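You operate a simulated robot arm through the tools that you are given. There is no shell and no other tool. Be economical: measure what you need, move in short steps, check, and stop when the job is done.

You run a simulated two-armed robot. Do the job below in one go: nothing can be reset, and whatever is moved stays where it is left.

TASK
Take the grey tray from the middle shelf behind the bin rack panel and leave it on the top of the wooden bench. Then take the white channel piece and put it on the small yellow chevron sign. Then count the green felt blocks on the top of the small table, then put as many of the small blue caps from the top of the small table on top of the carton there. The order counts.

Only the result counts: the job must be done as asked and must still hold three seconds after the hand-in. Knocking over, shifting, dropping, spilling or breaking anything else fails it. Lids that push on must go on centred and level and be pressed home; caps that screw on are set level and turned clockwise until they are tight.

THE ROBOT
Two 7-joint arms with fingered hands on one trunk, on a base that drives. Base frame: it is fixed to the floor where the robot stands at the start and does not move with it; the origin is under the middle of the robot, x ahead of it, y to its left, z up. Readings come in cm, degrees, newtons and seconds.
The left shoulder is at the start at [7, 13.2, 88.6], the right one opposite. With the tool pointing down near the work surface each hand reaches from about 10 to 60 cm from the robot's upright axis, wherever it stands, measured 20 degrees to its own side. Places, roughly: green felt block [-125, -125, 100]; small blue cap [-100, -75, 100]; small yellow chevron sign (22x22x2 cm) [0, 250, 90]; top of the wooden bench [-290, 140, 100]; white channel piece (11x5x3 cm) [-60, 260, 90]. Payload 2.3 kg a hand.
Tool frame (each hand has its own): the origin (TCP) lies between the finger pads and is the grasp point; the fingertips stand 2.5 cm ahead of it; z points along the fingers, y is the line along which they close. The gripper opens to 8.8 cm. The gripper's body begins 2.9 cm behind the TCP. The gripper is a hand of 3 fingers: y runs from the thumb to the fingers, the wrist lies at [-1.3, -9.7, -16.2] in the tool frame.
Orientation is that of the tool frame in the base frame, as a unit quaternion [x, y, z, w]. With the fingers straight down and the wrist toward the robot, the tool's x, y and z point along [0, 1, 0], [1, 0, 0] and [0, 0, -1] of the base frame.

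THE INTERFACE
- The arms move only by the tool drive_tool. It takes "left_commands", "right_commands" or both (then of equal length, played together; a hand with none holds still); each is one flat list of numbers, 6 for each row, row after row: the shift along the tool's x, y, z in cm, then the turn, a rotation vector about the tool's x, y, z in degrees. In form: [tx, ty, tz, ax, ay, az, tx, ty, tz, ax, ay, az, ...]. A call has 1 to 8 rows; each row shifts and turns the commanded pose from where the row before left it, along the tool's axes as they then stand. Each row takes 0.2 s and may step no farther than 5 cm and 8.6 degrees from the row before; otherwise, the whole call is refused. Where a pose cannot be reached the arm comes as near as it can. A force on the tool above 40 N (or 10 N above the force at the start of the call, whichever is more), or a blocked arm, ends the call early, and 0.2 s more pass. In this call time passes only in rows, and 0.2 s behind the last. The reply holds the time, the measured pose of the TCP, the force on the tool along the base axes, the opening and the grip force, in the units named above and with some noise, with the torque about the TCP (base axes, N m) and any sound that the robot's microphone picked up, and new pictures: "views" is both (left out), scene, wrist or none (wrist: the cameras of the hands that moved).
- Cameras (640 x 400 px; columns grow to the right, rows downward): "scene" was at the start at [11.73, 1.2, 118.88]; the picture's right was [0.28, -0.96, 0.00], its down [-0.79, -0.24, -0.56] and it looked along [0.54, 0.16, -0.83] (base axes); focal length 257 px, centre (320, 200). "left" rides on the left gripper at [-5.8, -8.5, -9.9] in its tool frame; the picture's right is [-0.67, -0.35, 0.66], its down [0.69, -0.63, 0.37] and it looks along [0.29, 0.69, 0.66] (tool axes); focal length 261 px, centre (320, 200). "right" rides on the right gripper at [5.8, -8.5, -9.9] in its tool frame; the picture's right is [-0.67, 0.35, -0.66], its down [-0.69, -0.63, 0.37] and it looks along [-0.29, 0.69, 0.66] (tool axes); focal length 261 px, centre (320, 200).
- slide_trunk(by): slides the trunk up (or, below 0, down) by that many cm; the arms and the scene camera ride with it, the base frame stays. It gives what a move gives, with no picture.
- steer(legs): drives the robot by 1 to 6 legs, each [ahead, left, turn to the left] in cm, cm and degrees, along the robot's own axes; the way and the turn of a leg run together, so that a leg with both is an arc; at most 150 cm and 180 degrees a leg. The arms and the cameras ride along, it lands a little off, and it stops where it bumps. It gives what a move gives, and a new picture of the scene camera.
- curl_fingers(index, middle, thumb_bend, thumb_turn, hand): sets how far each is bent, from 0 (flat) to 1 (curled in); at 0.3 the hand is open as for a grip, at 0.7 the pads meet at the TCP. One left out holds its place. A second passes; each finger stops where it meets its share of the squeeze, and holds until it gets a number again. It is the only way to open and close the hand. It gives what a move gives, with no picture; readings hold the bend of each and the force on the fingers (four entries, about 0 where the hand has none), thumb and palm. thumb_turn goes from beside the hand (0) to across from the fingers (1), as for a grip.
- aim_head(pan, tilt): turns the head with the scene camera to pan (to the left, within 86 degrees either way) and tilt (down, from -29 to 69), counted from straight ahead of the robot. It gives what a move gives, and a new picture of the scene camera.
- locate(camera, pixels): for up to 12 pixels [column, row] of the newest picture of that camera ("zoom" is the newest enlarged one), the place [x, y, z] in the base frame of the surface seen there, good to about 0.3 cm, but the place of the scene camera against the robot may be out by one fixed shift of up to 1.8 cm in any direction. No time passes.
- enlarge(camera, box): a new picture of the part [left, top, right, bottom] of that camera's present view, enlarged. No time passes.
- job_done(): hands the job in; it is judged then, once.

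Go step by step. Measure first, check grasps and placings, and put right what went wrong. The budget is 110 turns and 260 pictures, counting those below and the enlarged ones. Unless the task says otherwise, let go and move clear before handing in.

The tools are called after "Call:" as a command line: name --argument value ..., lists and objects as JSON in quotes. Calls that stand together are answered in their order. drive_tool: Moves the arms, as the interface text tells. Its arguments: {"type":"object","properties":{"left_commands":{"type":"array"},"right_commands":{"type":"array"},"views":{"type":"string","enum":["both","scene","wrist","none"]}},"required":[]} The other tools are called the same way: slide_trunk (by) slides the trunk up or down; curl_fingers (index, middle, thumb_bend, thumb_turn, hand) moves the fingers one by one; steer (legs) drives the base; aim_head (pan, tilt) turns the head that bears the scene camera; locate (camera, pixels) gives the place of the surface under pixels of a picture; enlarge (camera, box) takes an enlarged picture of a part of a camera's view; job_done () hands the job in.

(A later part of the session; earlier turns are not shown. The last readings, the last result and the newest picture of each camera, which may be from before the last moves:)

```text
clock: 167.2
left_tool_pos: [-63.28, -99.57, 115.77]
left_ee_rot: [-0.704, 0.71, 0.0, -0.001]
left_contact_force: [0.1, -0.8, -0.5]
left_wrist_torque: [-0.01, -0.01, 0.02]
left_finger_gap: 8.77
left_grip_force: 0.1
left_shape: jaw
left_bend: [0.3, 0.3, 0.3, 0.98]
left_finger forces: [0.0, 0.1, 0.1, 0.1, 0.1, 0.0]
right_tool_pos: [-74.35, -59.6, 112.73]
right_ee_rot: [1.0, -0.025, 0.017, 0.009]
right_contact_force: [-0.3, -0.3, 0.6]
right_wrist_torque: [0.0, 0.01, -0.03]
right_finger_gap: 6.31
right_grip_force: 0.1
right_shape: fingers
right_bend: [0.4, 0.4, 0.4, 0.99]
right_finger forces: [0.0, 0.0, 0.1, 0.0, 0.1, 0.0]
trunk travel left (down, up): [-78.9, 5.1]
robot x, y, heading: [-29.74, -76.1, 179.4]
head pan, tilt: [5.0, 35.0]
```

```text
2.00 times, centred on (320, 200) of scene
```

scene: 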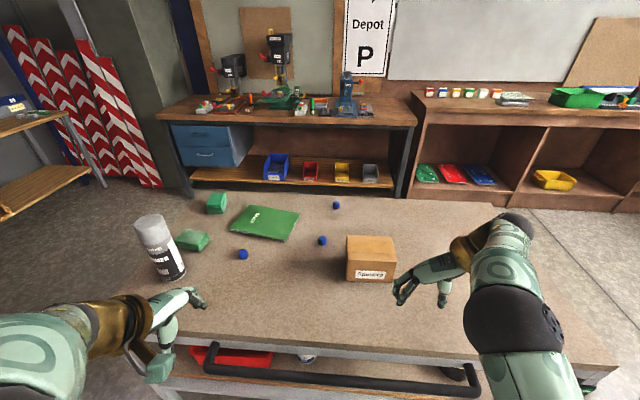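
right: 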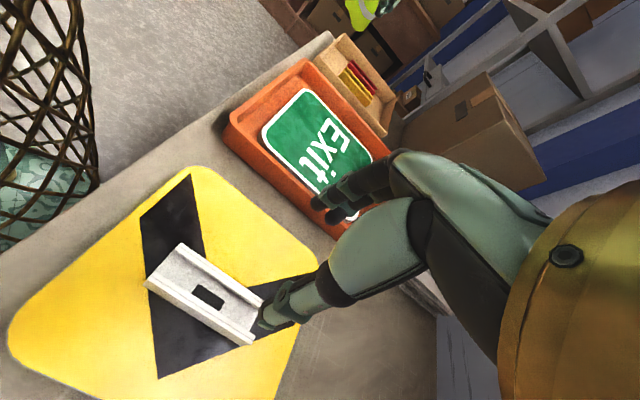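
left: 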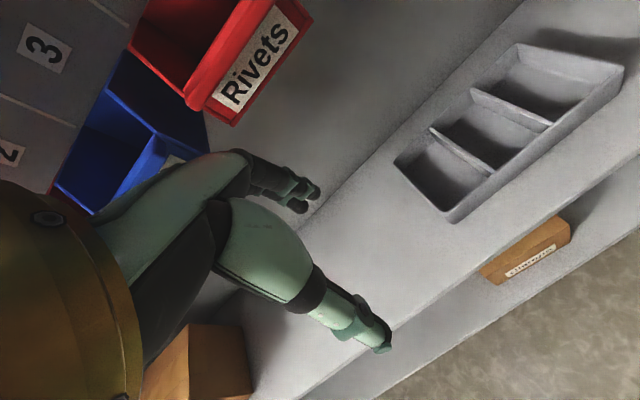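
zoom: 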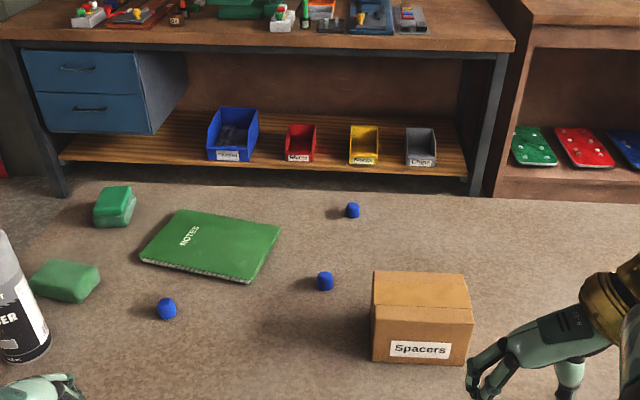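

I see three blue caps, and green blocks near scene (217,203) and (193,240); the first might be a stack. Enlarging.

Call:
enlarge --camera "scene" --box '[170, 180, 250, 260]'

Call:
locate --camera "scene" --pixels '[[217, 197], [216, 210], [193, 236], [190, 246], [242, 254], [322, 241], [336, 205], [350, 240], [392, 240], [393, 280], [348, 280], [370, 245]]'

```text
5.00 times, centred on (210, 220) of scene
```

zoom: 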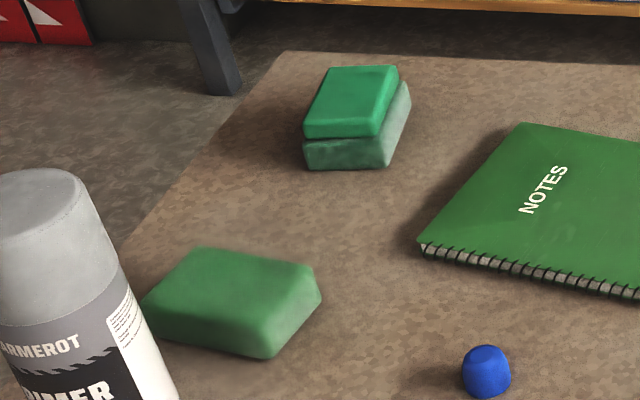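

```text
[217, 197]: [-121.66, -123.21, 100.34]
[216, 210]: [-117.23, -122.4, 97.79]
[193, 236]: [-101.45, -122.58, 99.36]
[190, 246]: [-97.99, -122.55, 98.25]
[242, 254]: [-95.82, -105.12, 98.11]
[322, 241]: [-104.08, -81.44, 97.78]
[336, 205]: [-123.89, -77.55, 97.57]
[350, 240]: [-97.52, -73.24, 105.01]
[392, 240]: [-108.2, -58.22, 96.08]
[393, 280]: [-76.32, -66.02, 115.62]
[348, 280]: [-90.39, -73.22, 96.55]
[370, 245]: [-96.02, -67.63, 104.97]
```

The rear item at zoom (355,120) shows two layers; I need a closer view. I'll extend the left hand a little at its present height and use its camera.

Call:
drive_tool --left_commands '[0, 4, 0, 0, 0, 0, 0, 4, 0, 0, 0, 0, 0, 4, 0, 0, 0, 0]' --views "wrist"

```text
clock: 167.9
left_tool_pos: [-75.57, -99.51, 115.77]
left_ee_rot: [-0.705, 0.71, 0.001, 0.001]
left_contact_force: [0.3, 0.3, -0.1]
left_wrist_torque: [-0.01, 0.0, -0.01]
left_finger_gap: 8.77
left_grip_force: 0.0
left_shape: jaw
left_bend: [0.3, 0.3, 0.3, 0.98]
left_finger forces: [0.0, 0.0, 0.0, 0.0, 0.0, 0.1]
right_tool_pos: [-74.57, -59.86, 112.7]
right_ee_rot: [1.0, -0.025, 0.017, 0.009]
right_contact_force: [-0.9, 0.0, 0.3]
right_wrist_torque: [0.0, -0.03, 0.0]
right_finger_gap: 6.3
right_grip_force: 0.0
right_shape: fingers
right_bend: [0.4, 0.4, 0.4, 0.99]
right_finger forces: [0.0, 0.0, 0.0, 0.0, 0.0, 0.0]
trunk travel left (down, up): [-78.9, 5.1]
robot x, y, heading: [-30.01, -75.74, 179.8]
head pan, tilt: [5.0, 35.0]
```

left: 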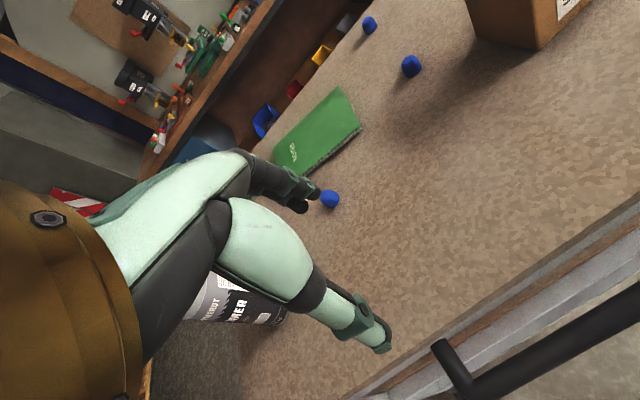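

The hand hides the blocks. The third cap at x≈-124 also lies nearer the west side, so I'll retract the hand and drive round to that side for a close look.

Call:
drive_tool --left_commands '[0, -4, 0, 0, 0, 0, 0, -4, 0, 0, 0, 0, 0, -4, 0, 0, 0, 0]' --views "none"

Call:
steer --legs '[[0, -110, 0], [150, 0, 0], [0, 0, 180], [0, -139, 0]]'

Call:
aim_head --pan 0 --tilt 40

Call:
enlarge --camera "scene" --box '[160, 100, 480, 300]'

```text
clock: 168.8
left_tool_pos: [-63.24, -99.37, 115.98]
left_ee_rot: [-0.703, 0.712, 0.0, -0.001]
left_contact_force: [-0.2, -0.3, 0.7]
left_wrist_torque: [0.02, 0.02, 0.04]
left_finger_gap: 8.75
left_grip_force: 0.0
left_shape: jaw
left_bend: [0.3, 0.3, 0.3, 0.98]
left_finger forces: [0.0, 0.0, 0.1, 0.1, 0.1, 0.0]
right_tool_pos: [-74.08, -59.67, 112.81]
right_ee_rot: [1.0, -0.024, 0.016, 0.009]
right_contact_force: [0.1, 0.3, 0.1]
right_wrist_torque: [0.02, 0.03, -0.03]
right_finger_gap: 6.28
right_grip_force: 0.1
right_shape: fingers
right_bend: [0.4, 0.4, 0.4, 0.99]
right_finger forces: [0.1, 0.1, 0.1, 0.0, 0.0, 0.0]
trunk travel left (down, up): [-78.9, 5.1]
robot x, y, heading: [-30.17, -75.77, 179.5]
head pan, tilt: [5.0, 35.0]
```

```text
clock: 195.6
left_tool_pos: [-149.12, -81.8, 115.94]
left_ee_rot: [0.712, 0.703, 0.001, 0.0]
left_contact_force: [0.6, -0.3, 0.7]
left_wrist_torque: [-0.04, 0.01, 0.02]
left_finger_gap: 8.76
left_grip_force: 0.1
left_shape: jaw
left_bend: [0.3, 0.3, 0.3, 0.98]
left_finger forces: [0.0, 0.0, 0.0, 0.1, 0.1, 0.0]
right_tool_pos: [-138.32, -121.58, 112.75]
right_ee_rot: [0.026, 0.999, 0.009, -0.016]
right_contact_force: [0.3, 1.2, -0.8]
right_wrist_torque: [0.01, 0.02, -0.02]
right_finger_gap: 6.3
right_grip_force: 0.0
right_shape: fingers
right_bend: [0.4, 0.4, 0.4, 0.99]
right_finger forces: [0.1, 0.0, 0.1, 0.1, 0.0, 0.0]
trunk travel left (down, up): [-78.9, 5.1]
robot x, y, heading: [-182.72, -105.14, -1.0]
head pan, tilt: [5.0, 35.0]
```

scene: 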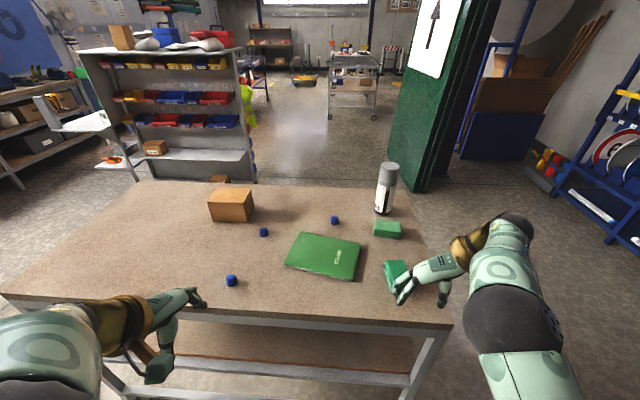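

```text
clock: 196.2
left_tool_pos: [-149.14, -81.81, 115.89]
left_ee_rot: [0.712, 0.702, -0.001, 0.0]
left_contact_force: [-0.3, 0.4, -0.3]
left_wrist_torque: [-0.01, -0.05, 0.03]
left_finger_gap: 8.76
left_grip_force: 0.0
left_shape: jaw
left_bend: [0.3, 0.3, 0.3, 0.98]
left_finger forces: [0.0, 0.0, 0.0, 0.0, 0.1, 0.0]
right_tool_pos: [-138.26, -121.7, 112.85]
right_ee_rot: [0.027, 0.999, 0.009, -0.016]
right_contact_force: [-1.1, 0.8, -0.6]
right_wrist_torque: [0.04, 0.02, 0.01]
right_finger_gap: 6.31
right_grip_force: 0.1
right_shape: fingers
right_bend: [0.4, 0.4, 0.4, 0.99]
right_finger forces: [0.1, 0.1, 0.1, 0.0, 0.1, 0.1]
trunk travel left (down, up): [-78.9, 5.1]
robot x, y, heading: [-182.7, -105.36, -0.9]
head pan, tilt: [0.0, 40.0]
```

scene: 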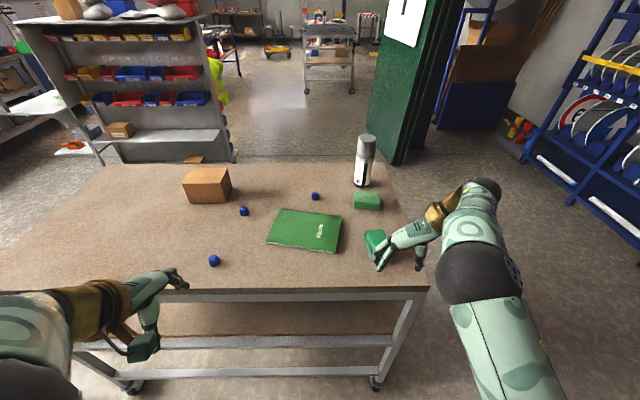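

```text
2.00 times, centred on (320, 200) of scene
```

zoom: 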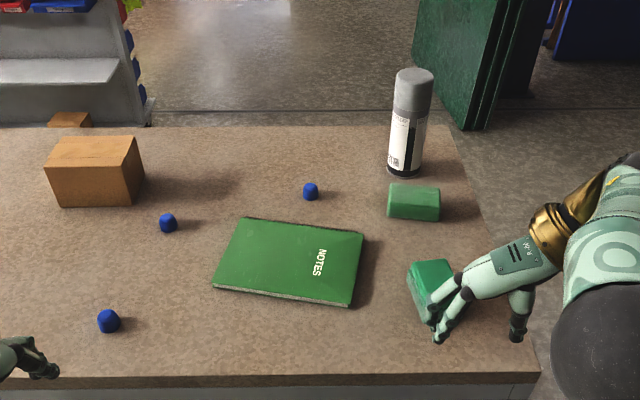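

The right hand partly covers the rear block. I'll take the right wrist camera's view with a small rise.

Call:
drive_tool --right_commands '[4, -4, -1, 0, 0, 0, 4, -4, 0, 0, 0, 0]' --views "both"

Call:
enlarge --camera "scene" --box '[330, 180, 450, 280]'

```text
refused: row 1 steps farther than a row can; nothing moved
```

```text
4.00 times, centred on (390, 230) of scene
```

zoom: 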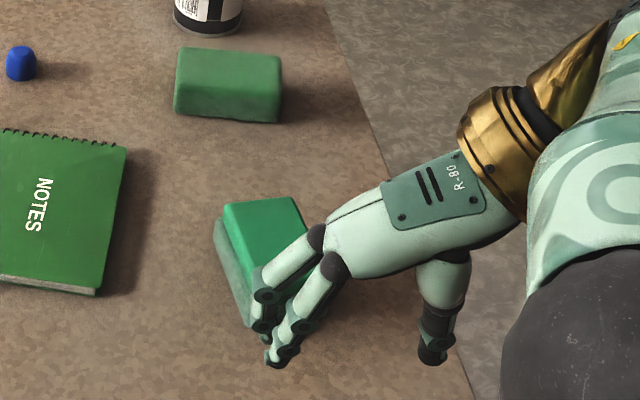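

Call:
drive_tool --right_commands '[4, 0, -2, 0, 0, 0, 4, 0, -2, 0, 0, 0, 4, 0, 0, 0, 0, 0]' --views "both"

Call:
enlarge --camera "scene" --box '[330, 180, 450, 280]'

```text
clock: 197.0
left_tool_pos: [-149.14, -81.84, 115.93]
left_ee_rot: [0.712, 0.702, 0.0, 0.001]
left_contact_force: [-0.3, -0.4, 0.5]
left_wrist_torque: [0.02, -0.01, 0.01]
left_finger_gap: 8.77
left_grip_force: 0.1
left_shape: jaw
left_bend: [0.3, 0.3, 0.3, 0.98]
left_finger forces: [0.0, 0.1, 0.0, 0.0, 0.0, 0.0]
right_tool_pos: [-150.5, -121.55, 117.2]
right_ee_rot: [0.035, 0.999, 0.018, -0.018]
right_contact_force: [0.8, 0.5, -0.4]
right_wrist_torque: [0.0, -0.01, 0.0]
right_finger_gap: 6.29
right_grip_force: 0.2
right_shape: fingers
right_bend: [0.4, 0.4, 0.4, 0.99]
right_finger forces: [0.0, 0.0, 0.1, 0.1, 0.1, 0.0]
trunk travel left (down, up): [-78.9, 5.1]
robot x, y, heading: [-182.84, -105.02, -0.6]
head pan, tilt: [0.0, 40.0]
```

scene: 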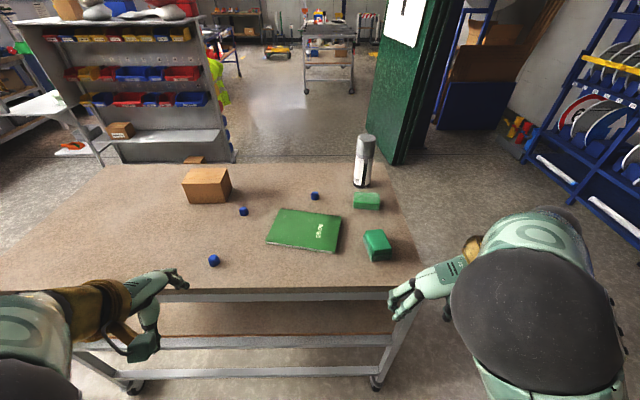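
right: 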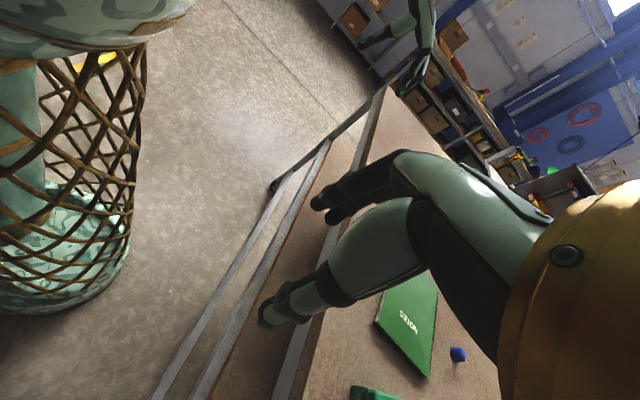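

```text
4.00 times, centred on (390, 230) of scene
```

zoom: 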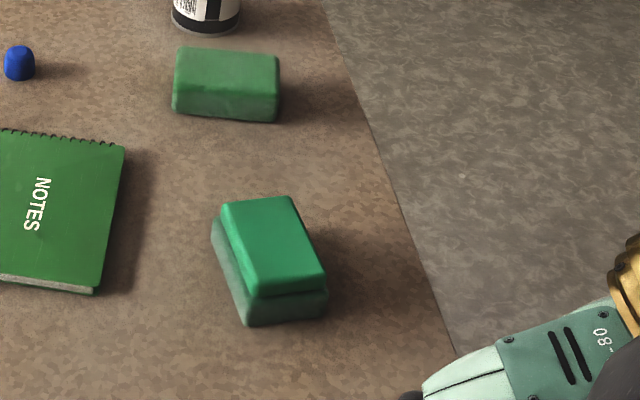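

I'll measure both green objects' sizes from this zoom to see whether the rear one is a stack.

Call:
locate --camera "zoom" --pixels '[[183, 52], [274, 60], [275, 92], [178, 82], [275, 117], [225, 205], [290, 200], [322, 275], [250, 290], [325, 310], [247, 320], [215, 230]]'

Call:
enlarge --camera "scene" --box '[350, 185, 400, 270]'

```text
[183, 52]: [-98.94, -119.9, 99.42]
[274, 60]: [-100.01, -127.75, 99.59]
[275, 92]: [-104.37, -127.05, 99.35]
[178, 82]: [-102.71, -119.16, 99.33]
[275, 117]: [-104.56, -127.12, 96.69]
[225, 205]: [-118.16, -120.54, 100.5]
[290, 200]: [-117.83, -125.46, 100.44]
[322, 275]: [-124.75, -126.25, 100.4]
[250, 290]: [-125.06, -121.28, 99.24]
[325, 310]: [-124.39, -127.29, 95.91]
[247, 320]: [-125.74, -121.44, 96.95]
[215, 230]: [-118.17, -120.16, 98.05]
```

```text
4.71 times, centred on (375, 228) of scene
```

zoom: 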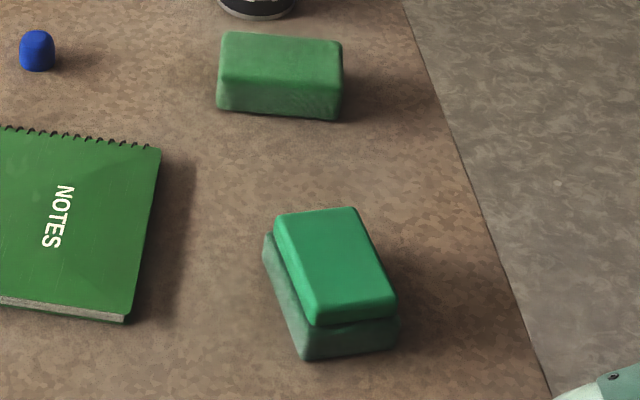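

Rear object is 7.5×5.3×4.3 in two layers, near one 8.3×4.4×3.2. To identify them I'll turn the right hand so its camera faces them from close by.

Call:
drive_tool --right_commands '[0, 0, 0, 0, 0, 8.5, 0, 0, 0, 0, 0, 8.5, 0, 0, 0, 0, 0, 8.5, 0, 0, 0, 0, 0, 8.5, 0, 0, 0, 0, 0, 8.5, 0, 0, 0, 0, 0, 8.5, 0, 0, 0, 0, 0, 8.5, 0, 0, 0, 0, 0, 8.5]' --views "none"

Call:
drive_tool --right_commands '[0, 0, 0, 0, 0, 8.5, 0, 3, 0, 0, 0, 8.5, 0, 3, 0, 0, 0, 4]' --views "wrist"

```text
clock: 198.8
left_tool_pos: [-149.09, -81.81, 115.95]
left_ee_rot: [0.713, 0.702, 0.0, 0.0]
left_contact_force: [0.7, -0.5, -0.4]
left_wrist_torque: [-0.01, 0.01, 0.0]
left_finger_gap: 8.75
left_grip_force: 0.0
left_shape: jaw
left_bend: [0.3, 0.3, 0.3, 0.98]
left_finger forces: [0.1, 0.0, 0.0, 0.0, 0.1, 0.0]
right_tool_pos: [-148.3, -122.71, 115.56]
right_ee_rot: [0.582, 0.813, -0.002, -0.018]
right_contact_force: [-0.1, -0.4, -0.3]
right_wrist_torque: [0.01, -0.02, 0.01]
right_finger_gap: 6.31
right_grip_force: 0.0
right_shape: fingers
right_bend: [0.4, 0.4, 0.4, 0.99]
right_finger forces: [0.0, 0.0, 0.1, 0.0, 0.1, 0.0]
right hand out of reach, approached as far as the arm can: row 6, 7, 8
trunk travel left (down, up): [-78.9, 5.1]
robot x, y, heading: [-182.79, -104.95, -1.0]
head pan, tilt: [0.0, 40.0]
```

```text
clock: 199.6
left_tool_pos: [-148.97, -81.78, 115.85]
left_ee_rot: [0.712, 0.702, 0.0, 0.0]
left_contact_force: [0.4, 0.0, -0.1]
left_wrist_torque: [0.03, 0.02, 0.03]
left_finger_gap: 8.79
left_grip_force: 0.0
left_shape: jaw
left_bend: [0.3, 0.3, 0.3, 0.98]
left_finger forces: [0.0, 0.0, 0.0, 0.0, 0.0, 0.0]
right_tool_pos: [-141.52, -122.46, 114.84]
right_ee_rot: [0.721, 0.693, -0.002, -0.02]
right_contact_force: [0.2, -0.3, 0.2]
right_wrist_torque: [-0.01, 0.02, -0.01]
right_finger_gap: 6.33
right_grip_force: 0.1
right_shape: fingers
right_bend: [0.4, 0.4, 0.4, 0.99]
right_finger forces: [0.1, 0.0, 0.0, 0.0, 0.0, 0.1]
right hand out of reach, approached as far as the arm can: row 1
trunk travel left (down, up): [-78.9, 5.1]
robot x, y, heading: [-182.53, -104.84, -0.6]
head pan, tilt: [0.0, 40.0]
```

right: 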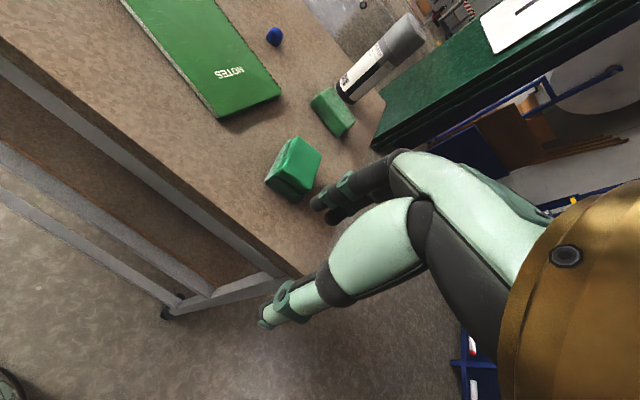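

Call:
enlarge --camera "right" --box '[250, 70, 370, 220]'

```text
2.67 times, centred on (310, 145) of right
```

zoom: 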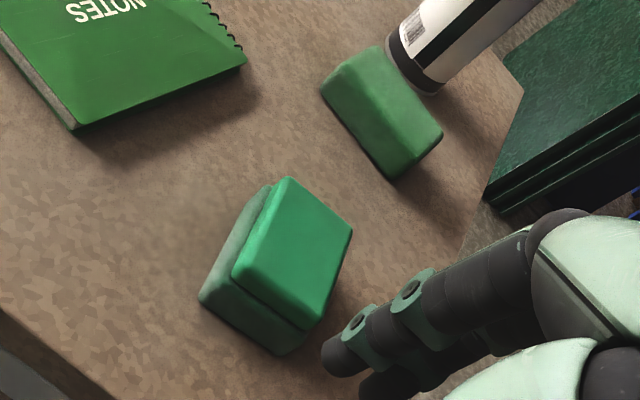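

I'll zoom harder on each block to see their material.

Call:
enlarge --camera "right" --box '[300, 78, 364, 142]'

Call:
enlarge --camera "right" --box '[256, 130, 330, 206]'

```text
6.25 times, centred on (332, 110) of right
```

zoom: 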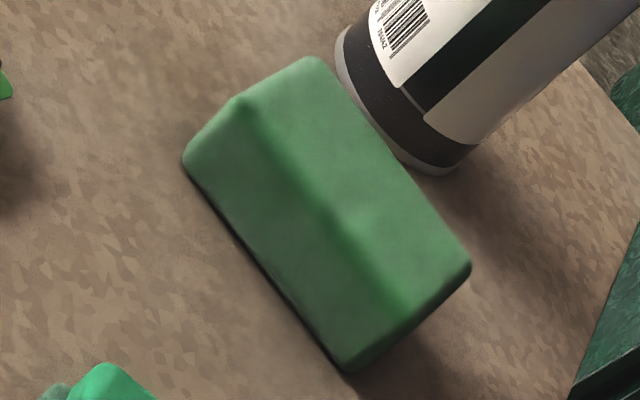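

```text
5.26 times, centred on (293, 168) of right
```

zoom: 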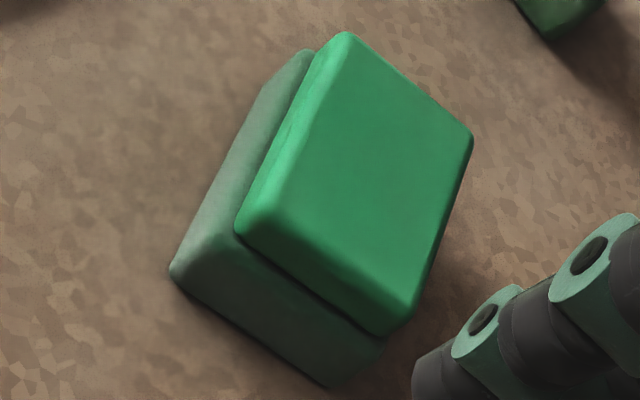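

The rear one looks like a bright slab lying on a fuzzy lower block. I'll measure the layers from this zoom.

Call:
locate --camera "zoom" --pixels '[[176, 270], [205, 225], [240, 160], [302, 55], [232, 200], [280, 110], [250, 222], [345, 40], [465, 135], [405, 300], [260, 270], [325, 380]]'

Call:
locate --camera "right" --pixels '[[312, 105], [325, 90], [345, 122], [335, 134], [270, 150], [300, 210]]'

```text
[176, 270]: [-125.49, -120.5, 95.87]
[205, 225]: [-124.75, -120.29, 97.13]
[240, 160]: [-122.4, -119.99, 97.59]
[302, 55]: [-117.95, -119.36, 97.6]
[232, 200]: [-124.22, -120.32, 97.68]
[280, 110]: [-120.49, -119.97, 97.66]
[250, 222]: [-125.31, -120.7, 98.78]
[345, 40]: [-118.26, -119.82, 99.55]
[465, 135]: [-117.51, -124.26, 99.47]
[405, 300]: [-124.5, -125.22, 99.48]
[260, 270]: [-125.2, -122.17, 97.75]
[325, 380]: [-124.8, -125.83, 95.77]
```

```text
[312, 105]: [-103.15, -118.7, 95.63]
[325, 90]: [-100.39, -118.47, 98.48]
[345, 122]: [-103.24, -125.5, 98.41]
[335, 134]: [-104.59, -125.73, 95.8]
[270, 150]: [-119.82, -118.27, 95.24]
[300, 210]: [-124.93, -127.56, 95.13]
```

The green items differ, so I want comparison evidence: a green item was also seen on the small desk behind. I'll look there.

Call:
aim_head --pan -75 --tilt 25

```text
clock: 201.1
left_tool_pos: [-149.08, -81.75, 115.88]
left_ee_rot: [0.712, 0.702, -0.001, 0.001]
left_contact_force: [-0.6, 0.0, 0.5]
left_wrist_torque: [-0.01, 0.02, 0.03]
left_finger_gap: 8.78
left_grip_force: 0.0
left_shape: jaw
left_bend: [0.3, 0.3, 0.3, 0.98]
left_finger forces: [0.0, 0.0, 0.0, 0.0, 0.1, 0.0]
right_tool_pos: [-141.57, -122.71, 114.67]
right_ee_rot: [0.721, 0.693, -0.002, -0.021]
right_contact_force: [-1.4, -0.5, 0.3]
right_wrist_torque: [-0.01, -0.01, 0.02]
right_finger_gap: 6.34
right_grip_force: 0.0
right_shape: fingers
right_bend: [0.4, 0.4, 0.4, 0.99]
right_finger forces: [0.0, 0.0, 0.1, 0.0, 0.0, 0.0]
trunk travel left (down, up): [-78.9, 5.1]
robot x, y, heading: [-182.74, -105.43, -0.8]
head pan, tilt: [-75.0, 25.0]
```

scene: 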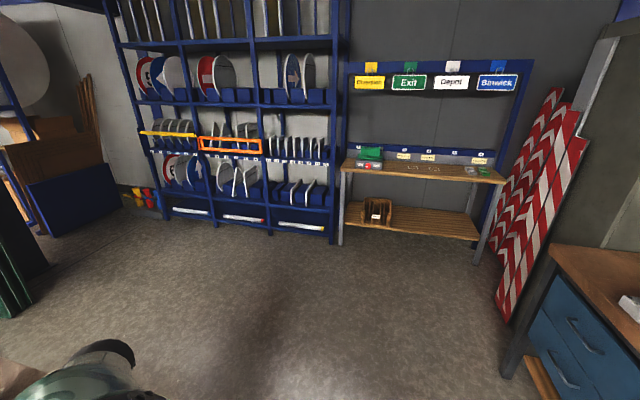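

Call:
enlarge --camera "scene" --box '[340, 130, 420, 190]'

Call:
aim_head --pan 0 --tilt 40

```text
6.67 times, centred on (380, 160) of scene
```

zoom: 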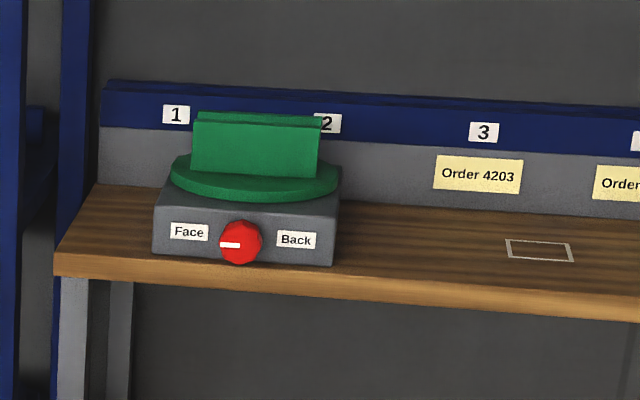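

```text
clock: 202.6
left_tool_pos: [-149.09, -81.85, 115.93]
left_ee_rot: [0.712, 0.702, -0.001, 0.0]
left_contact_force: [1.1, -0.1, 1.5]
left_wrist_torque: [-0.01, 0.0, 0.02]
left_finger_gap: 8.76
left_grip_force: 0.0
left_shape: jaw
left_bend: [0.3, 0.3, 0.3, 0.98]
left_finger forces: [0.0, 0.0, 0.0, 0.0, 0.0, 0.0]
right_tool_pos: [-141.65, -122.66, 114.75]
right_ee_rot: [0.72, 0.693, -0.002, -0.021]
right_contact_force: [0.6, 0.7, -0.3]
right_wrist_torque: [-0.03, -0.01, 0.02]
right_finger_gap: 6.3
right_grip_force: 0.0
right_shape: fingers
right_bend: [0.4, 0.4, 0.4, 0.99]
right_finger forces: [0.0, 0.0, 0.1, 0.0, 0.1, 0.0]
trunk travel left (down, up): [-78.9, 5.1]
robot x, y, heading: [-183.02, -105.29, -0.8]
head pan, tilt: [0.0, 40.0]
```

scene: 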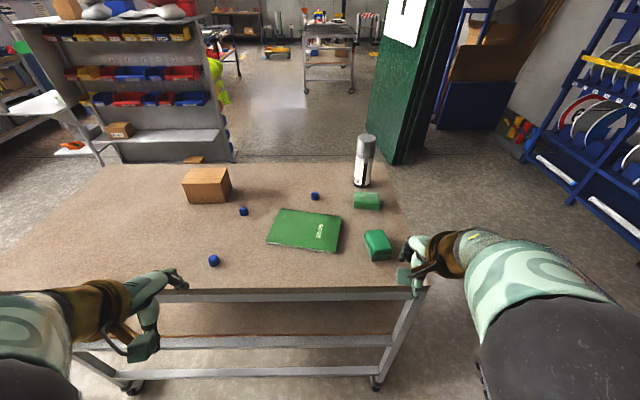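

Both green soft blocks (rear one at (-122,-123), near one at (-102,-123)) count as felt blocks, while the notebook is not one: count 2, so 2 caps. First I'll take the cap at (-124,-77) from this side with the left hand.

Call:
steer --legs '[[13, 3, 0.8]]'

Call:
drive_tool --left_commands '[0, 3, 3, 0, 0, 0]' --views "both"

```text
clock: 203.8
left_tool_pos: [-136.91, -78.46, 116.05]
left_ee_rot: [0.706, 0.708, 0.001, 0.001]
left_contact_force: [-0.9, -0.4, -0.7]
left_wrist_torque: [0.0, -0.05, -0.03]
left_finger_gap: 8.77
left_grip_force: 0.0
left_shape: jaw
left_bend: [0.3, 0.3, 0.3, 0.98]
left_finger forces: [0.0, 0.1, 0.1, 0.0, 0.0, 0.0]
right_tool_pos: [-128.77, -119.26, 114.98]
right_ee_rot: [0.715, 0.698, -0.001, -0.02]
right_contact_force: [0.3, 0.0, 0.1]
right_wrist_torque: [-0.02, -0.03, 0.03]
right_finger_gap: 6.31
right_grip_force: 0.0
right_shape: fingers
right_bend: [0.4, 0.4, 0.4, 0.99]
right_finger forces: [0.0, 0.0, 0.0, 0.0, 0.0, 0.1]
trunk travel left (down, up): [-78.9, 5.1]
robot x, y, heading: [-169.76, -102.1, 0.3]
head pan, tilt: [0.0, 40.0]
```

scene: 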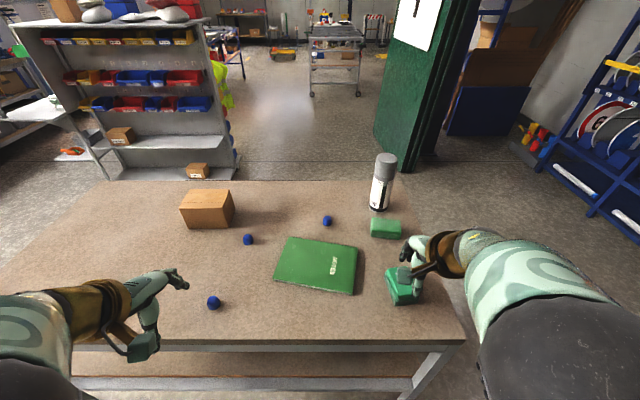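

```text
clock: 204.2
left_tool_pos: [-133.33, -78.39, 113.0]
left_ee_rot: [0.707, 0.707, -0.001, 0.0]
left_contact_force: [-0.2, -0.2, -0.9]
left_wrist_torque: [0.0, -0.01, -0.03]
left_finger_gap: 8.78
left_grip_force: 0.1
left_shape: jaw
left_bend: [0.3, 0.3, 0.3, 0.98]
left_finger forces: [0.0, 0.1, 0.1, 0.0, 0.0, 0.0]
right_tool_pos: [-128.17, -119.12, 114.73]
right_ee_rot: [0.716, 0.698, -0.002, -0.022]
right_contact_force: [0.0, 0.2, 0.4]
right_wrist_torque: [0.0, 0.0, 0.01]
right_finger_gap: 6.32
right_grip_force: 0.0
right_shape: fingers
right_bend: [0.4, 0.4, 0.4, 0.99]
right_finger forces: [0.0, 0.0, 0.0, 0.0, 0.1, 0.0]
trunk travel left (down, up): [-78.9, 5.1]
robot x, y, heading: [-170.02, -102.24, 0.1]
head pan, tilt: [0.0, 40.0]
```

scene: 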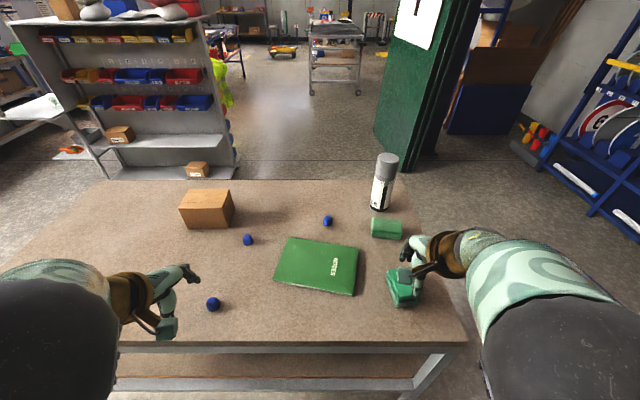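
left: 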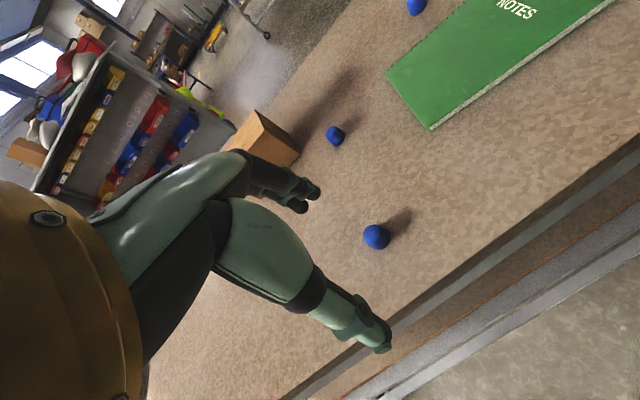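

Call:
enlarge --camera "left" --box '[340, 200, 420, 270]'

Call:
locate --camera "left" --pixels '[[376, 236], [368, 228], [384, 244], [376, 252], [334, 135], [327, 128], [341, 128], [416, 4], [262, 138], [230, 145], [300, 155], [395, 250]]'

```text
5.71 times, centred on (380, 235) of left
```

zoom: 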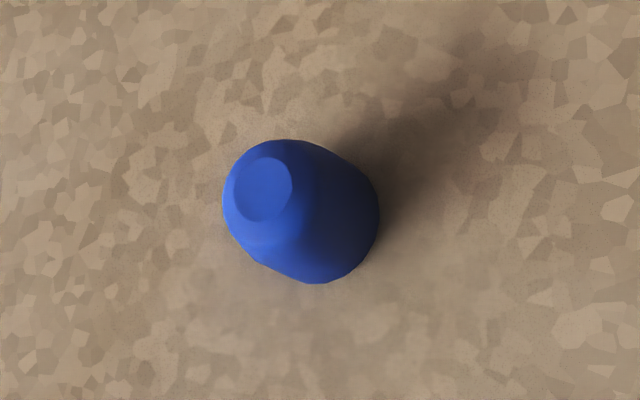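

```text
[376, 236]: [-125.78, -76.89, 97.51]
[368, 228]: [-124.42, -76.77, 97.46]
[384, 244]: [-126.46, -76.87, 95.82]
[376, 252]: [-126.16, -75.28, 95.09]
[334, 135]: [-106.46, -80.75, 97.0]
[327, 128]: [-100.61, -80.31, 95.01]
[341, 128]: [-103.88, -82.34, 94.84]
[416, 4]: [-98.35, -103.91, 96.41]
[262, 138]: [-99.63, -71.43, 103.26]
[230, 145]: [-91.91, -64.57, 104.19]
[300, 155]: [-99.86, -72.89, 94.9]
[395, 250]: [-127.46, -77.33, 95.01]
```

Cap C: axis ≈(-125.0,-76.6), base z≈95, top ≈97.6, about 2.6 cm wide. I'm pre-closing the left hand to ~4.5 cm and moving above it.

Call:
curl_fingers --hand "left" --index 0.48 --middle 0.48 --thumb_bend 0.48 --thumb_turn 1

Call:
drive_tool --left_commands '[0.6, 3, 3, 0, 0, 0, 0.6, 3, 3, 0, 0, 0, 0.6, 2.3, 4, 0, 0, 0]' --views "wrist"

Call:
enlarge --camera "left" --box '[240, 160, 480, 360]'

```text
clock: 205.2
left_tool_pos: [-133.57, -78.38, 113.06]
left_ee_rot: [0.707, 0.707, 0.0, 0.0]
left_contact_force: [-0.2, -0.4, -0.1]
left_wrist_torque: [0.04, 0.03, 0.02]
left_finger_gap: 4.65
left_grip_force: 0.0
left_shape: fingers
left_bend: [0.48, 0.48, 0.48, 1.0]
left_finger forces: [0.1, 0.0, 0.0, 0.0, 0.1, 0.0]
right_tool_pos: [-128.38, -119.13, 114.77]
right_ee_rot: [0.716, 0.698, -0.001, -0.021]
right_contact_force: [-0.3, 0.2, 0.3]
right_wrist_torque: [-0.01, 0.02, 0.0]
right_finger_gap: 6.31
right_grip_force: 0.0
right_shape: fingers
right_bend: [0.4, 0.4, 0.4, 0.99]
right_finger forces: [0.0, 0.1, 0.0, 0.0, 0.0, 0.1]
trunk travel left (down, up): [-78.9, 5.1]
robot x, y, heading: [-169.9, -102.24, 0.1]
head pan, tilt: [0.0, 40.0]
```

```text
clock: 206.1
left_tool_pos: [-125.16, -76.35, 102.73]
left_ee_rot: [0.707, 0.707, -0.001, 0.0]
left_contact_force: [-1.1, 0.1, 0.2]
left_wrist_torque: [0.0, 0.01, 0.0]
left_finger_gap: 4.62
left_grip_force: 0.1
left_shape: fingers
left_bend: [0.48, 0.48, 0.48, 1.0]
left_finger forces: [0.0, 0.0, 0.0, 0.0, 0.1, 0.0]
right_tool_pos: [-128.28, -119.12, 114.77]
right_ee_rot: [0.716, 0.698, -0.002, -0.021]
right_contact_force: [-0.7, 0.8, 0.3]
right_wrist_torque: [0.0, -0.01, -0.02]
right_finger_gap: 6.32
right_grip_force: 0.1
right_shape: fingers
right_bend: [0.4, 0.4, 0.4, 0.99]
right_finger forces: [0.1, 0.0, 0.0, 0.1, 0.0, 0.1]
trunk travel left (down, up): [-78.9, 5.1]
robot x, y, heading: [-169.8, -102.19, 0.2]
head pan, tilt: [0.0, 40.0]
```

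left: 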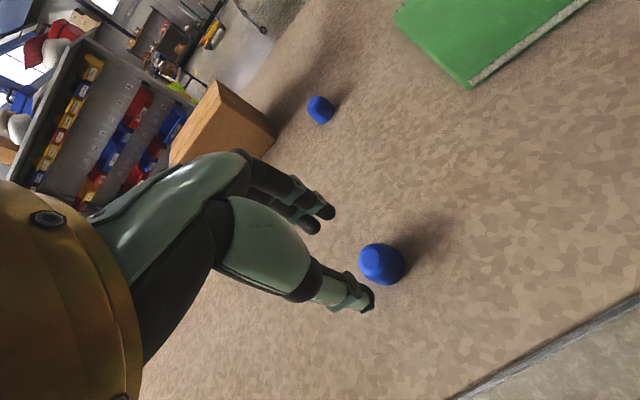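

```text
2.00 times, centred on (360, 260) of left
```

zoom: 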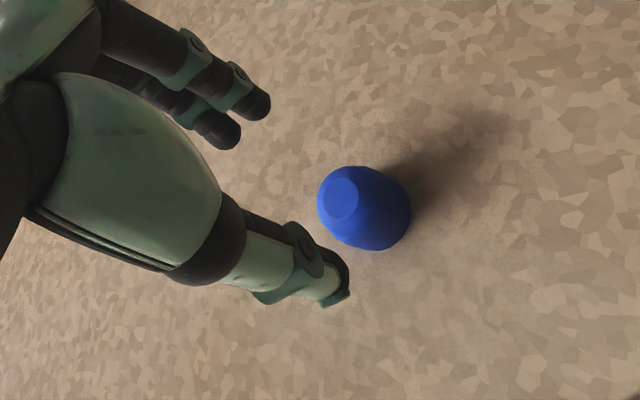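

Measuring cap and fingertips from here.

Call:
locate --camera "zoom" --pixels '[[340, 198], [368, 200], [400, 230], [355, 240], [322, 210], [365, 172], [340, 285], [255, 105], [220, 130], [405, 245]]'

```text
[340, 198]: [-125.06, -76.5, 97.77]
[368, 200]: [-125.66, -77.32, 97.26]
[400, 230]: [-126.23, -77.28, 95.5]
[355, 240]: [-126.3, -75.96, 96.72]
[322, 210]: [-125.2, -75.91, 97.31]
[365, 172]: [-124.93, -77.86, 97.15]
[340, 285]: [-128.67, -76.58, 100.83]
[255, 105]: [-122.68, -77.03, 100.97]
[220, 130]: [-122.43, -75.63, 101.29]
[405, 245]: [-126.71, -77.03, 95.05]
```

Aligned within 0.3 cm. Descending to z≈97.7 and closing.

Call:
drive_tool --left_commands '[-0.3, 0.1, 2, 0, 0, 0, 0, 0, 2, 0, 0, 0, 0, 0, 1, 0, 0, 0]' --views "wrist"

Call:
curl_fingers --hand "left" --index 0.7 --middle 0.7 --thumb_bend 0.7

Call:
drive_tool --left_commands '[0, 0, -0.5, 0, 0, 0, 0, 0, -2, 0, 0, 0, 0, 0, -3, 0, 0, 0, 0, 0, -4, 0, 0, 0]' --views "wrist"

```text
clock: 206.8
left_tool_pos: [-125.14, -76.7, 97.91]
left_ee_rot: [0.706, 0.709, 0.0, 0.002]
left_contact_force: [0.9, 1.2, 0.7]
left_wrist_torque: [0.01, -0.05, 0.03]
left_finger_gap: 4.63
left_grip_force: 1.0
left_shape: fingers
left_bend: [0.48, 0.48, 0.48, 1.0]
left_finger forces: [0.0, 1.3, 0.1, 0.0, 0.1, 0.0]
right_tool_pos: [-128.36, -119.1, 114.91]
right_ee_rot: [0.716, 0.698, -0.001, -0.021]
right_contact_force: [-0.1, 0.9, 1.3]
right_wrist_torque: [-0.01, 0.02, 0.0]
right_finger_gap: 6.3
right_grip_force: 0.1
right_shape: fingers
right_bend: [0.4, 0.4, 0.4, 0.99]
right_finger forces: [0.1, 0.0, 0.0, 0.1, 0.0, 0.0]
trunk travel left (down, up): [-78.9, 5.1]
robot x, y, heading: [-169.75, -102.21, -0.0]
head pan, tilt: [0.0, 40.0]
```

left: 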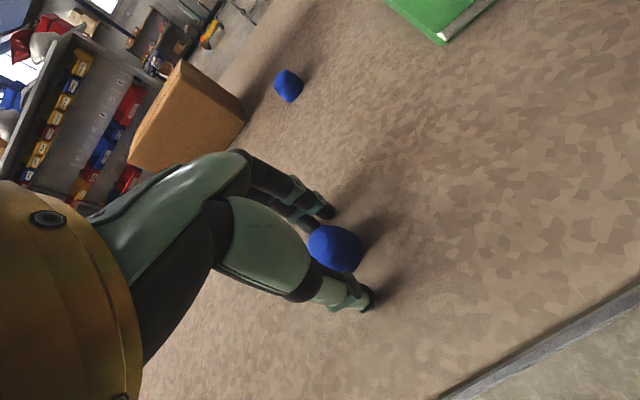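

```text
clock: 207.8
left_tool_pos: [-125.18, -76.82, 98.0]
left_ee_rot: [0.706, 0.708, 0.0, 0.0]
left_contact_force: [0.4, -0.3, 0.9]
left_wrist_torque: [0.01, 0.01, 0.02]
left_finger_gap: 1.82
left_grip_force: 8.3
left_shape: fingers
left_bend: [0.63, 0.64, 0.6, 1.0]
left_finger forces: [3.8, 5.0, 0.0, 0.1, 8.7, 0.1]
right_tool_pos: [-128.29, -119.19, 114.73]
right_ee_rot: [0.716, 0.698, -0.002, -0.022]
right_contact_force: [-0.4, -1.0, 0.8]
right_wrist_torque: [0.0, 0.03, 0.0]
right_finger_gap: 6.33
right_grip_force: 0.0
right_shape: fingers
right_bend: [0.4, 0.4, 0.4, 0.99]
right_finger forces: [0.0, 0.0, 0.0, 0.1, 0.1, 0.0]
trunk travel left (down, up): [-78.9, 5.1]
robot x, y, heading: [-169.65, -102.61, 0.4]
head pan, tilt: [0.0, 40.0]
```

```text
clock: 208.8
left_tool_pos: [-125.57, -76.78, 107.51]
left_ee_rot: [0.706, 0.708, 0.0, 0.0]
left_contact_force: [0.1, 0.8, 0.4]
left_wrist_torque: [0.01, -0.02, -0.03]
left_finger_gap: 1.79
left_grip_force: 8.9
left_shape: fingers
left_bend: [0.64, 0.64, 0.6, 1.0]
left_finger forces: [3.9, 4.9, 0.0, 0.0, 8.8, 0.1]
right_tool_pos: [-128.47, -119.0, 114.73]
right_ee_rot: [0.716, 0.698, -0.002, -0.021]
right_contact_force: [-0.9, -0.6, 0.3]
right_wrist_torque: [0.0, -0.01, 0.0]
right_finger_gap: 6.32
right_grip_force: 0.1
right_shape: fingers
right_bend: [0.4, 0.4, 0.4, 0.99]
right_finger forces: [0.1, 0.1, 0.0, 0.0, 0.0, 0.0]
trunk travel left (down, up): [-78.9, 5.1]
robot x, y, heading: [-169.68, -101.9, 0.1]
head pan, tilt: [0.0, 40.0]
```

left: 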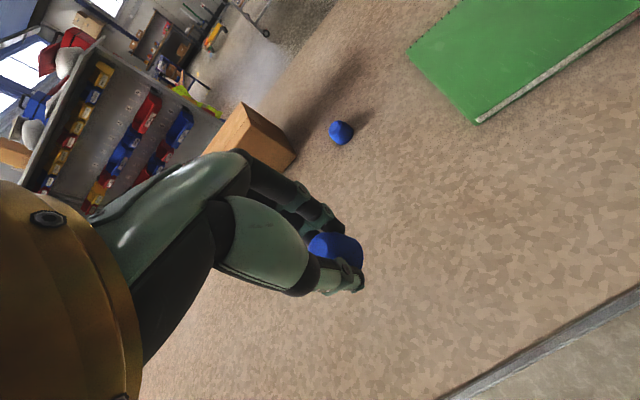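

Cap C is held (8.9 N). I'm raising and retracting it, then driving round to the east side in front of the carton.

Call:
drive_tool --left_commands '[0, -3, -3, 0, 0, 0, 0, -3, -3, 0, 0, 0, 0, -2, -1, 0, 0, 0]' --views "none"

Call:
steer --legs '[[-14, 0, 0], [0, 139, 0], [0, 0, -180], [-150, 0, 0], [0, 80, 0]]'

Call:
aim_head --pan 15 --tilt 45

```text
clock: 209.7
left_tool_pos: [-131.11, -76.86, 113.28]
left_ee_rot: [0.707, 0.708, 0.0, -0.001]
left_contact_force: [0.2, 0.2, -0.1]
left_wrist_torque: [-0.01, 0.02, -0.03]
left_finger_gap: 1.78
left_grip_force: 8.7
left_shape: fingers
left_bend: [0.64, 0.64, 0.6, 1.0]
left_finger forces: [3.9, 4.9, 0.0, 0.0, 8.5, 0.1]
left hand out of reach, approached as far as the arm can: row 3
right_tool_pos: [-128.29, -119.05, 114.67]
right_ee_rot: [0.716, 0.698, -0.001, -0.021]
right_contact_force: [0.1, 0.1, -0.4]
right_wrist_torque: [0.03, -0.04, 0.02]
right_finger_gap: 6.31
right_grip_force: 0.0
right_shape: fingers
right_bend: [0.4, 0.4, 0.4, 0.99]
right_finger forces: [0.0, 0.0, 0.0, 0.2, 0.1, 0.0]
trunk travel left (down, up): [-78.9, 5.1]
robot x, y, heading: [-169.28, -102.68, 0.1]
head pan, tilt: [0.0, 40.0]
```

```text
clock: 235.9
left_tool_pos: [-72.82, -74.59, 113.37]
left_ee_rot: [-0.697, 0.717, 0.0, 0.0]
left_contact_force: [-0.7, -0.6, 0.2]
left_wrist_torque: [0.0, 0.01, -0.01]
left_finger_gap: 1.73
left_grip_force: 8.0
left_shape: fingers
left_bend: [0.64, 0.65, 0.6, 1.0]
left_finger forces: [3.8, 4.6, 0.0, 0.1, 7.9, 0.1]
right_tool_pos: [-74.31, -32.33, 114.77]
right_ee_rot: [-0.687, 0.726, -0.021, 0.0]
right_contact_force: [1.1, -0.4, 0.5]
right_wrist_torque: [-0.02, -0.02, 0.05]
right_finger_gap: 6.32
right_grip_force: 0.1
right_shape: fingers
right_bend: [0.4, 0.4, 0.4, 0.99]
right_finger forces: [0.1, 0.1, 0.0, 0.1, 0.1, 0.1]
trunk travel left (down, up): [-78.9, 5.1]
robot x, y, heading: [-33.4, -50.1, 178.3]
head pan, tilt: [0.0, 40.0]
```

scene: 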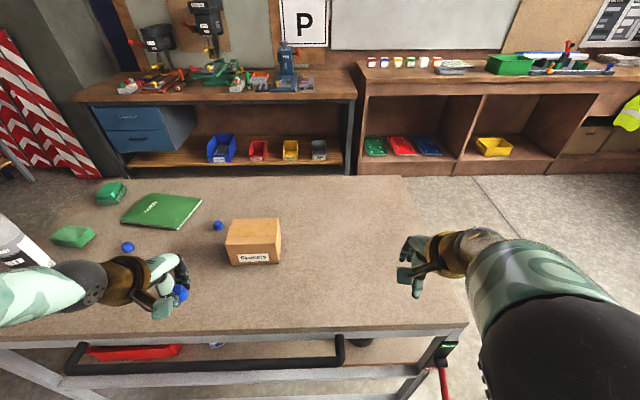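

```text
clock: 236.7
left_tool_pos: [-72.81, -74.78, 113.42]
left_ee_rot: [-0.697, 0.717, 0.0, 0.0]
left_contact_force: [-0.5, 0.3, -0.2]
left_wrist_torque: [-0.01, -0.02, 0.0]
left_finger_gap: 1.72
left_grip_force: 8.5
left_shape: fingers
left_bend: [0.64, 0.65, 0.6, 1.0]
left_finger forces: [3.7, 4.6, 0.0, 0.1, 7.9, 0.0]
right_tool_pos: [-74.4, -32.41, 114.84]
right_ee_rot: [-0.688, 0.726, -0.022, 0.0]
right_contact_force: [-0.1, -0.3, -0.3]
right_wrist_torque: [-0.01, 0.01, 0.01]
right_finger_gap: 6.32
right_grip_force: 0.0
right_shape: fingers
right_bend: [0.4, 0.4, 0.4, 0.99]
right_finger forces: [0.0, 0.1, 0.0, 0.0, 0.0, 0.1]
trunk travel left (down, up): [-78.9, 5.1]
robot x, y, heading: [-33.33, -50.56, 178.4]
head pan, tilt: [15.0, 45.0]
```

scene: 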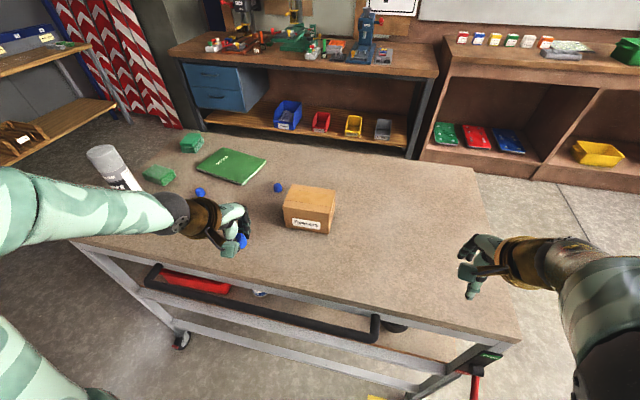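

The cap is still held. I'll measure the carton with the left wrist camera.

Call:
drive_tool --left_commands '[0, 1, 0, 0, 0, 0]' --views "wrist"

Call:
locate --camera "scene" --pixels '[[290, 186], [335, 190], [330, 213], [284, 206], [310, 198], [286, 226], [328, 232]]'

```text
clock: 237.1
left_tool_pos: [-73.93, -74.65, 113.35]
left_ee_rot: [-0.697, 0.717, 0.001, 0.001]
left_contact_force: [0.0, -0.1, 0.0]
left_wrist_torque: [0.01, 0.01, -0.01]
left_finger_gap: 1.7
left_grip_force: 8.2
left_shape: fingers
left_bend: [0.64, 0.65, 0.6, 1.0]
left_finger forces: [3.7, 4.5, 0.1, 0.0, 7.9, 0.0]
right_tool_pos: [-74.44, -32.47, 114.73]
right_ee_rot: [-0.687, 0.726, -0.022, 0.0]
right_contact_force: [-0.8, 0.1, 0.7]
right_wrist_torque: [0.01, 0.03, 0.01]
right_finger_gap: 6.31
right_grip_force: 0.0
right_shape: fingers
right_bend: [0.4, 0.4, 0.4, 0.99]
right_finger forces: [0.0, 0.1, 0.1, 0.0, 0.0, 0.1]
trunk travel left (down, up): [-78.9, 5.1]
robot x, y, heading: [-33.54, -50.69, 178.5]
head pan, tilt: [15.0, 45.0]
```

left: 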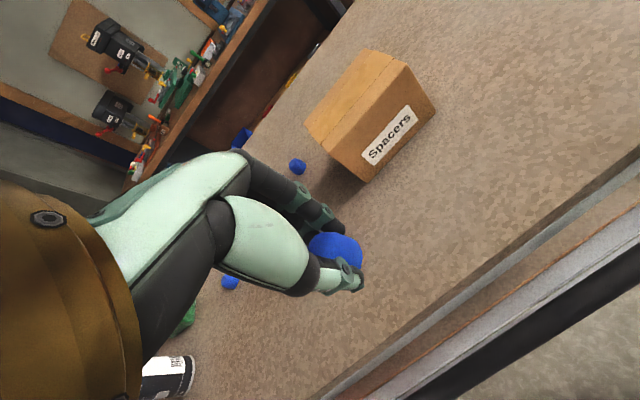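

```text
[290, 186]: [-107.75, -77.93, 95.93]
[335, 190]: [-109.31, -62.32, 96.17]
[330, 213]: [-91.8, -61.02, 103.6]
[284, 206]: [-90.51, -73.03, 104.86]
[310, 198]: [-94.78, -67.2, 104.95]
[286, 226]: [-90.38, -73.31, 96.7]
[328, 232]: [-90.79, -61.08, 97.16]
```

Call:
locate --camera "left" --pixels '[[405, 62], [367, 52], [308, 125], [355, 148], [360, 100], [380, 60], [335, 120], [298, 166], [425, 105], [370, 178]]'

```text
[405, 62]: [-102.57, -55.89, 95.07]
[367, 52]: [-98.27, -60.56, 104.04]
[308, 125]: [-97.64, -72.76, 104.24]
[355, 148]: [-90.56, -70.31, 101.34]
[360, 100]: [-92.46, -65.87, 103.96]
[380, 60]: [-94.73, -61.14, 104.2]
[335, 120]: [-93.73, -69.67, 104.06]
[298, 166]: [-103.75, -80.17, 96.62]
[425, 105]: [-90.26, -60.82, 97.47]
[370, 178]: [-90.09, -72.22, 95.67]
```

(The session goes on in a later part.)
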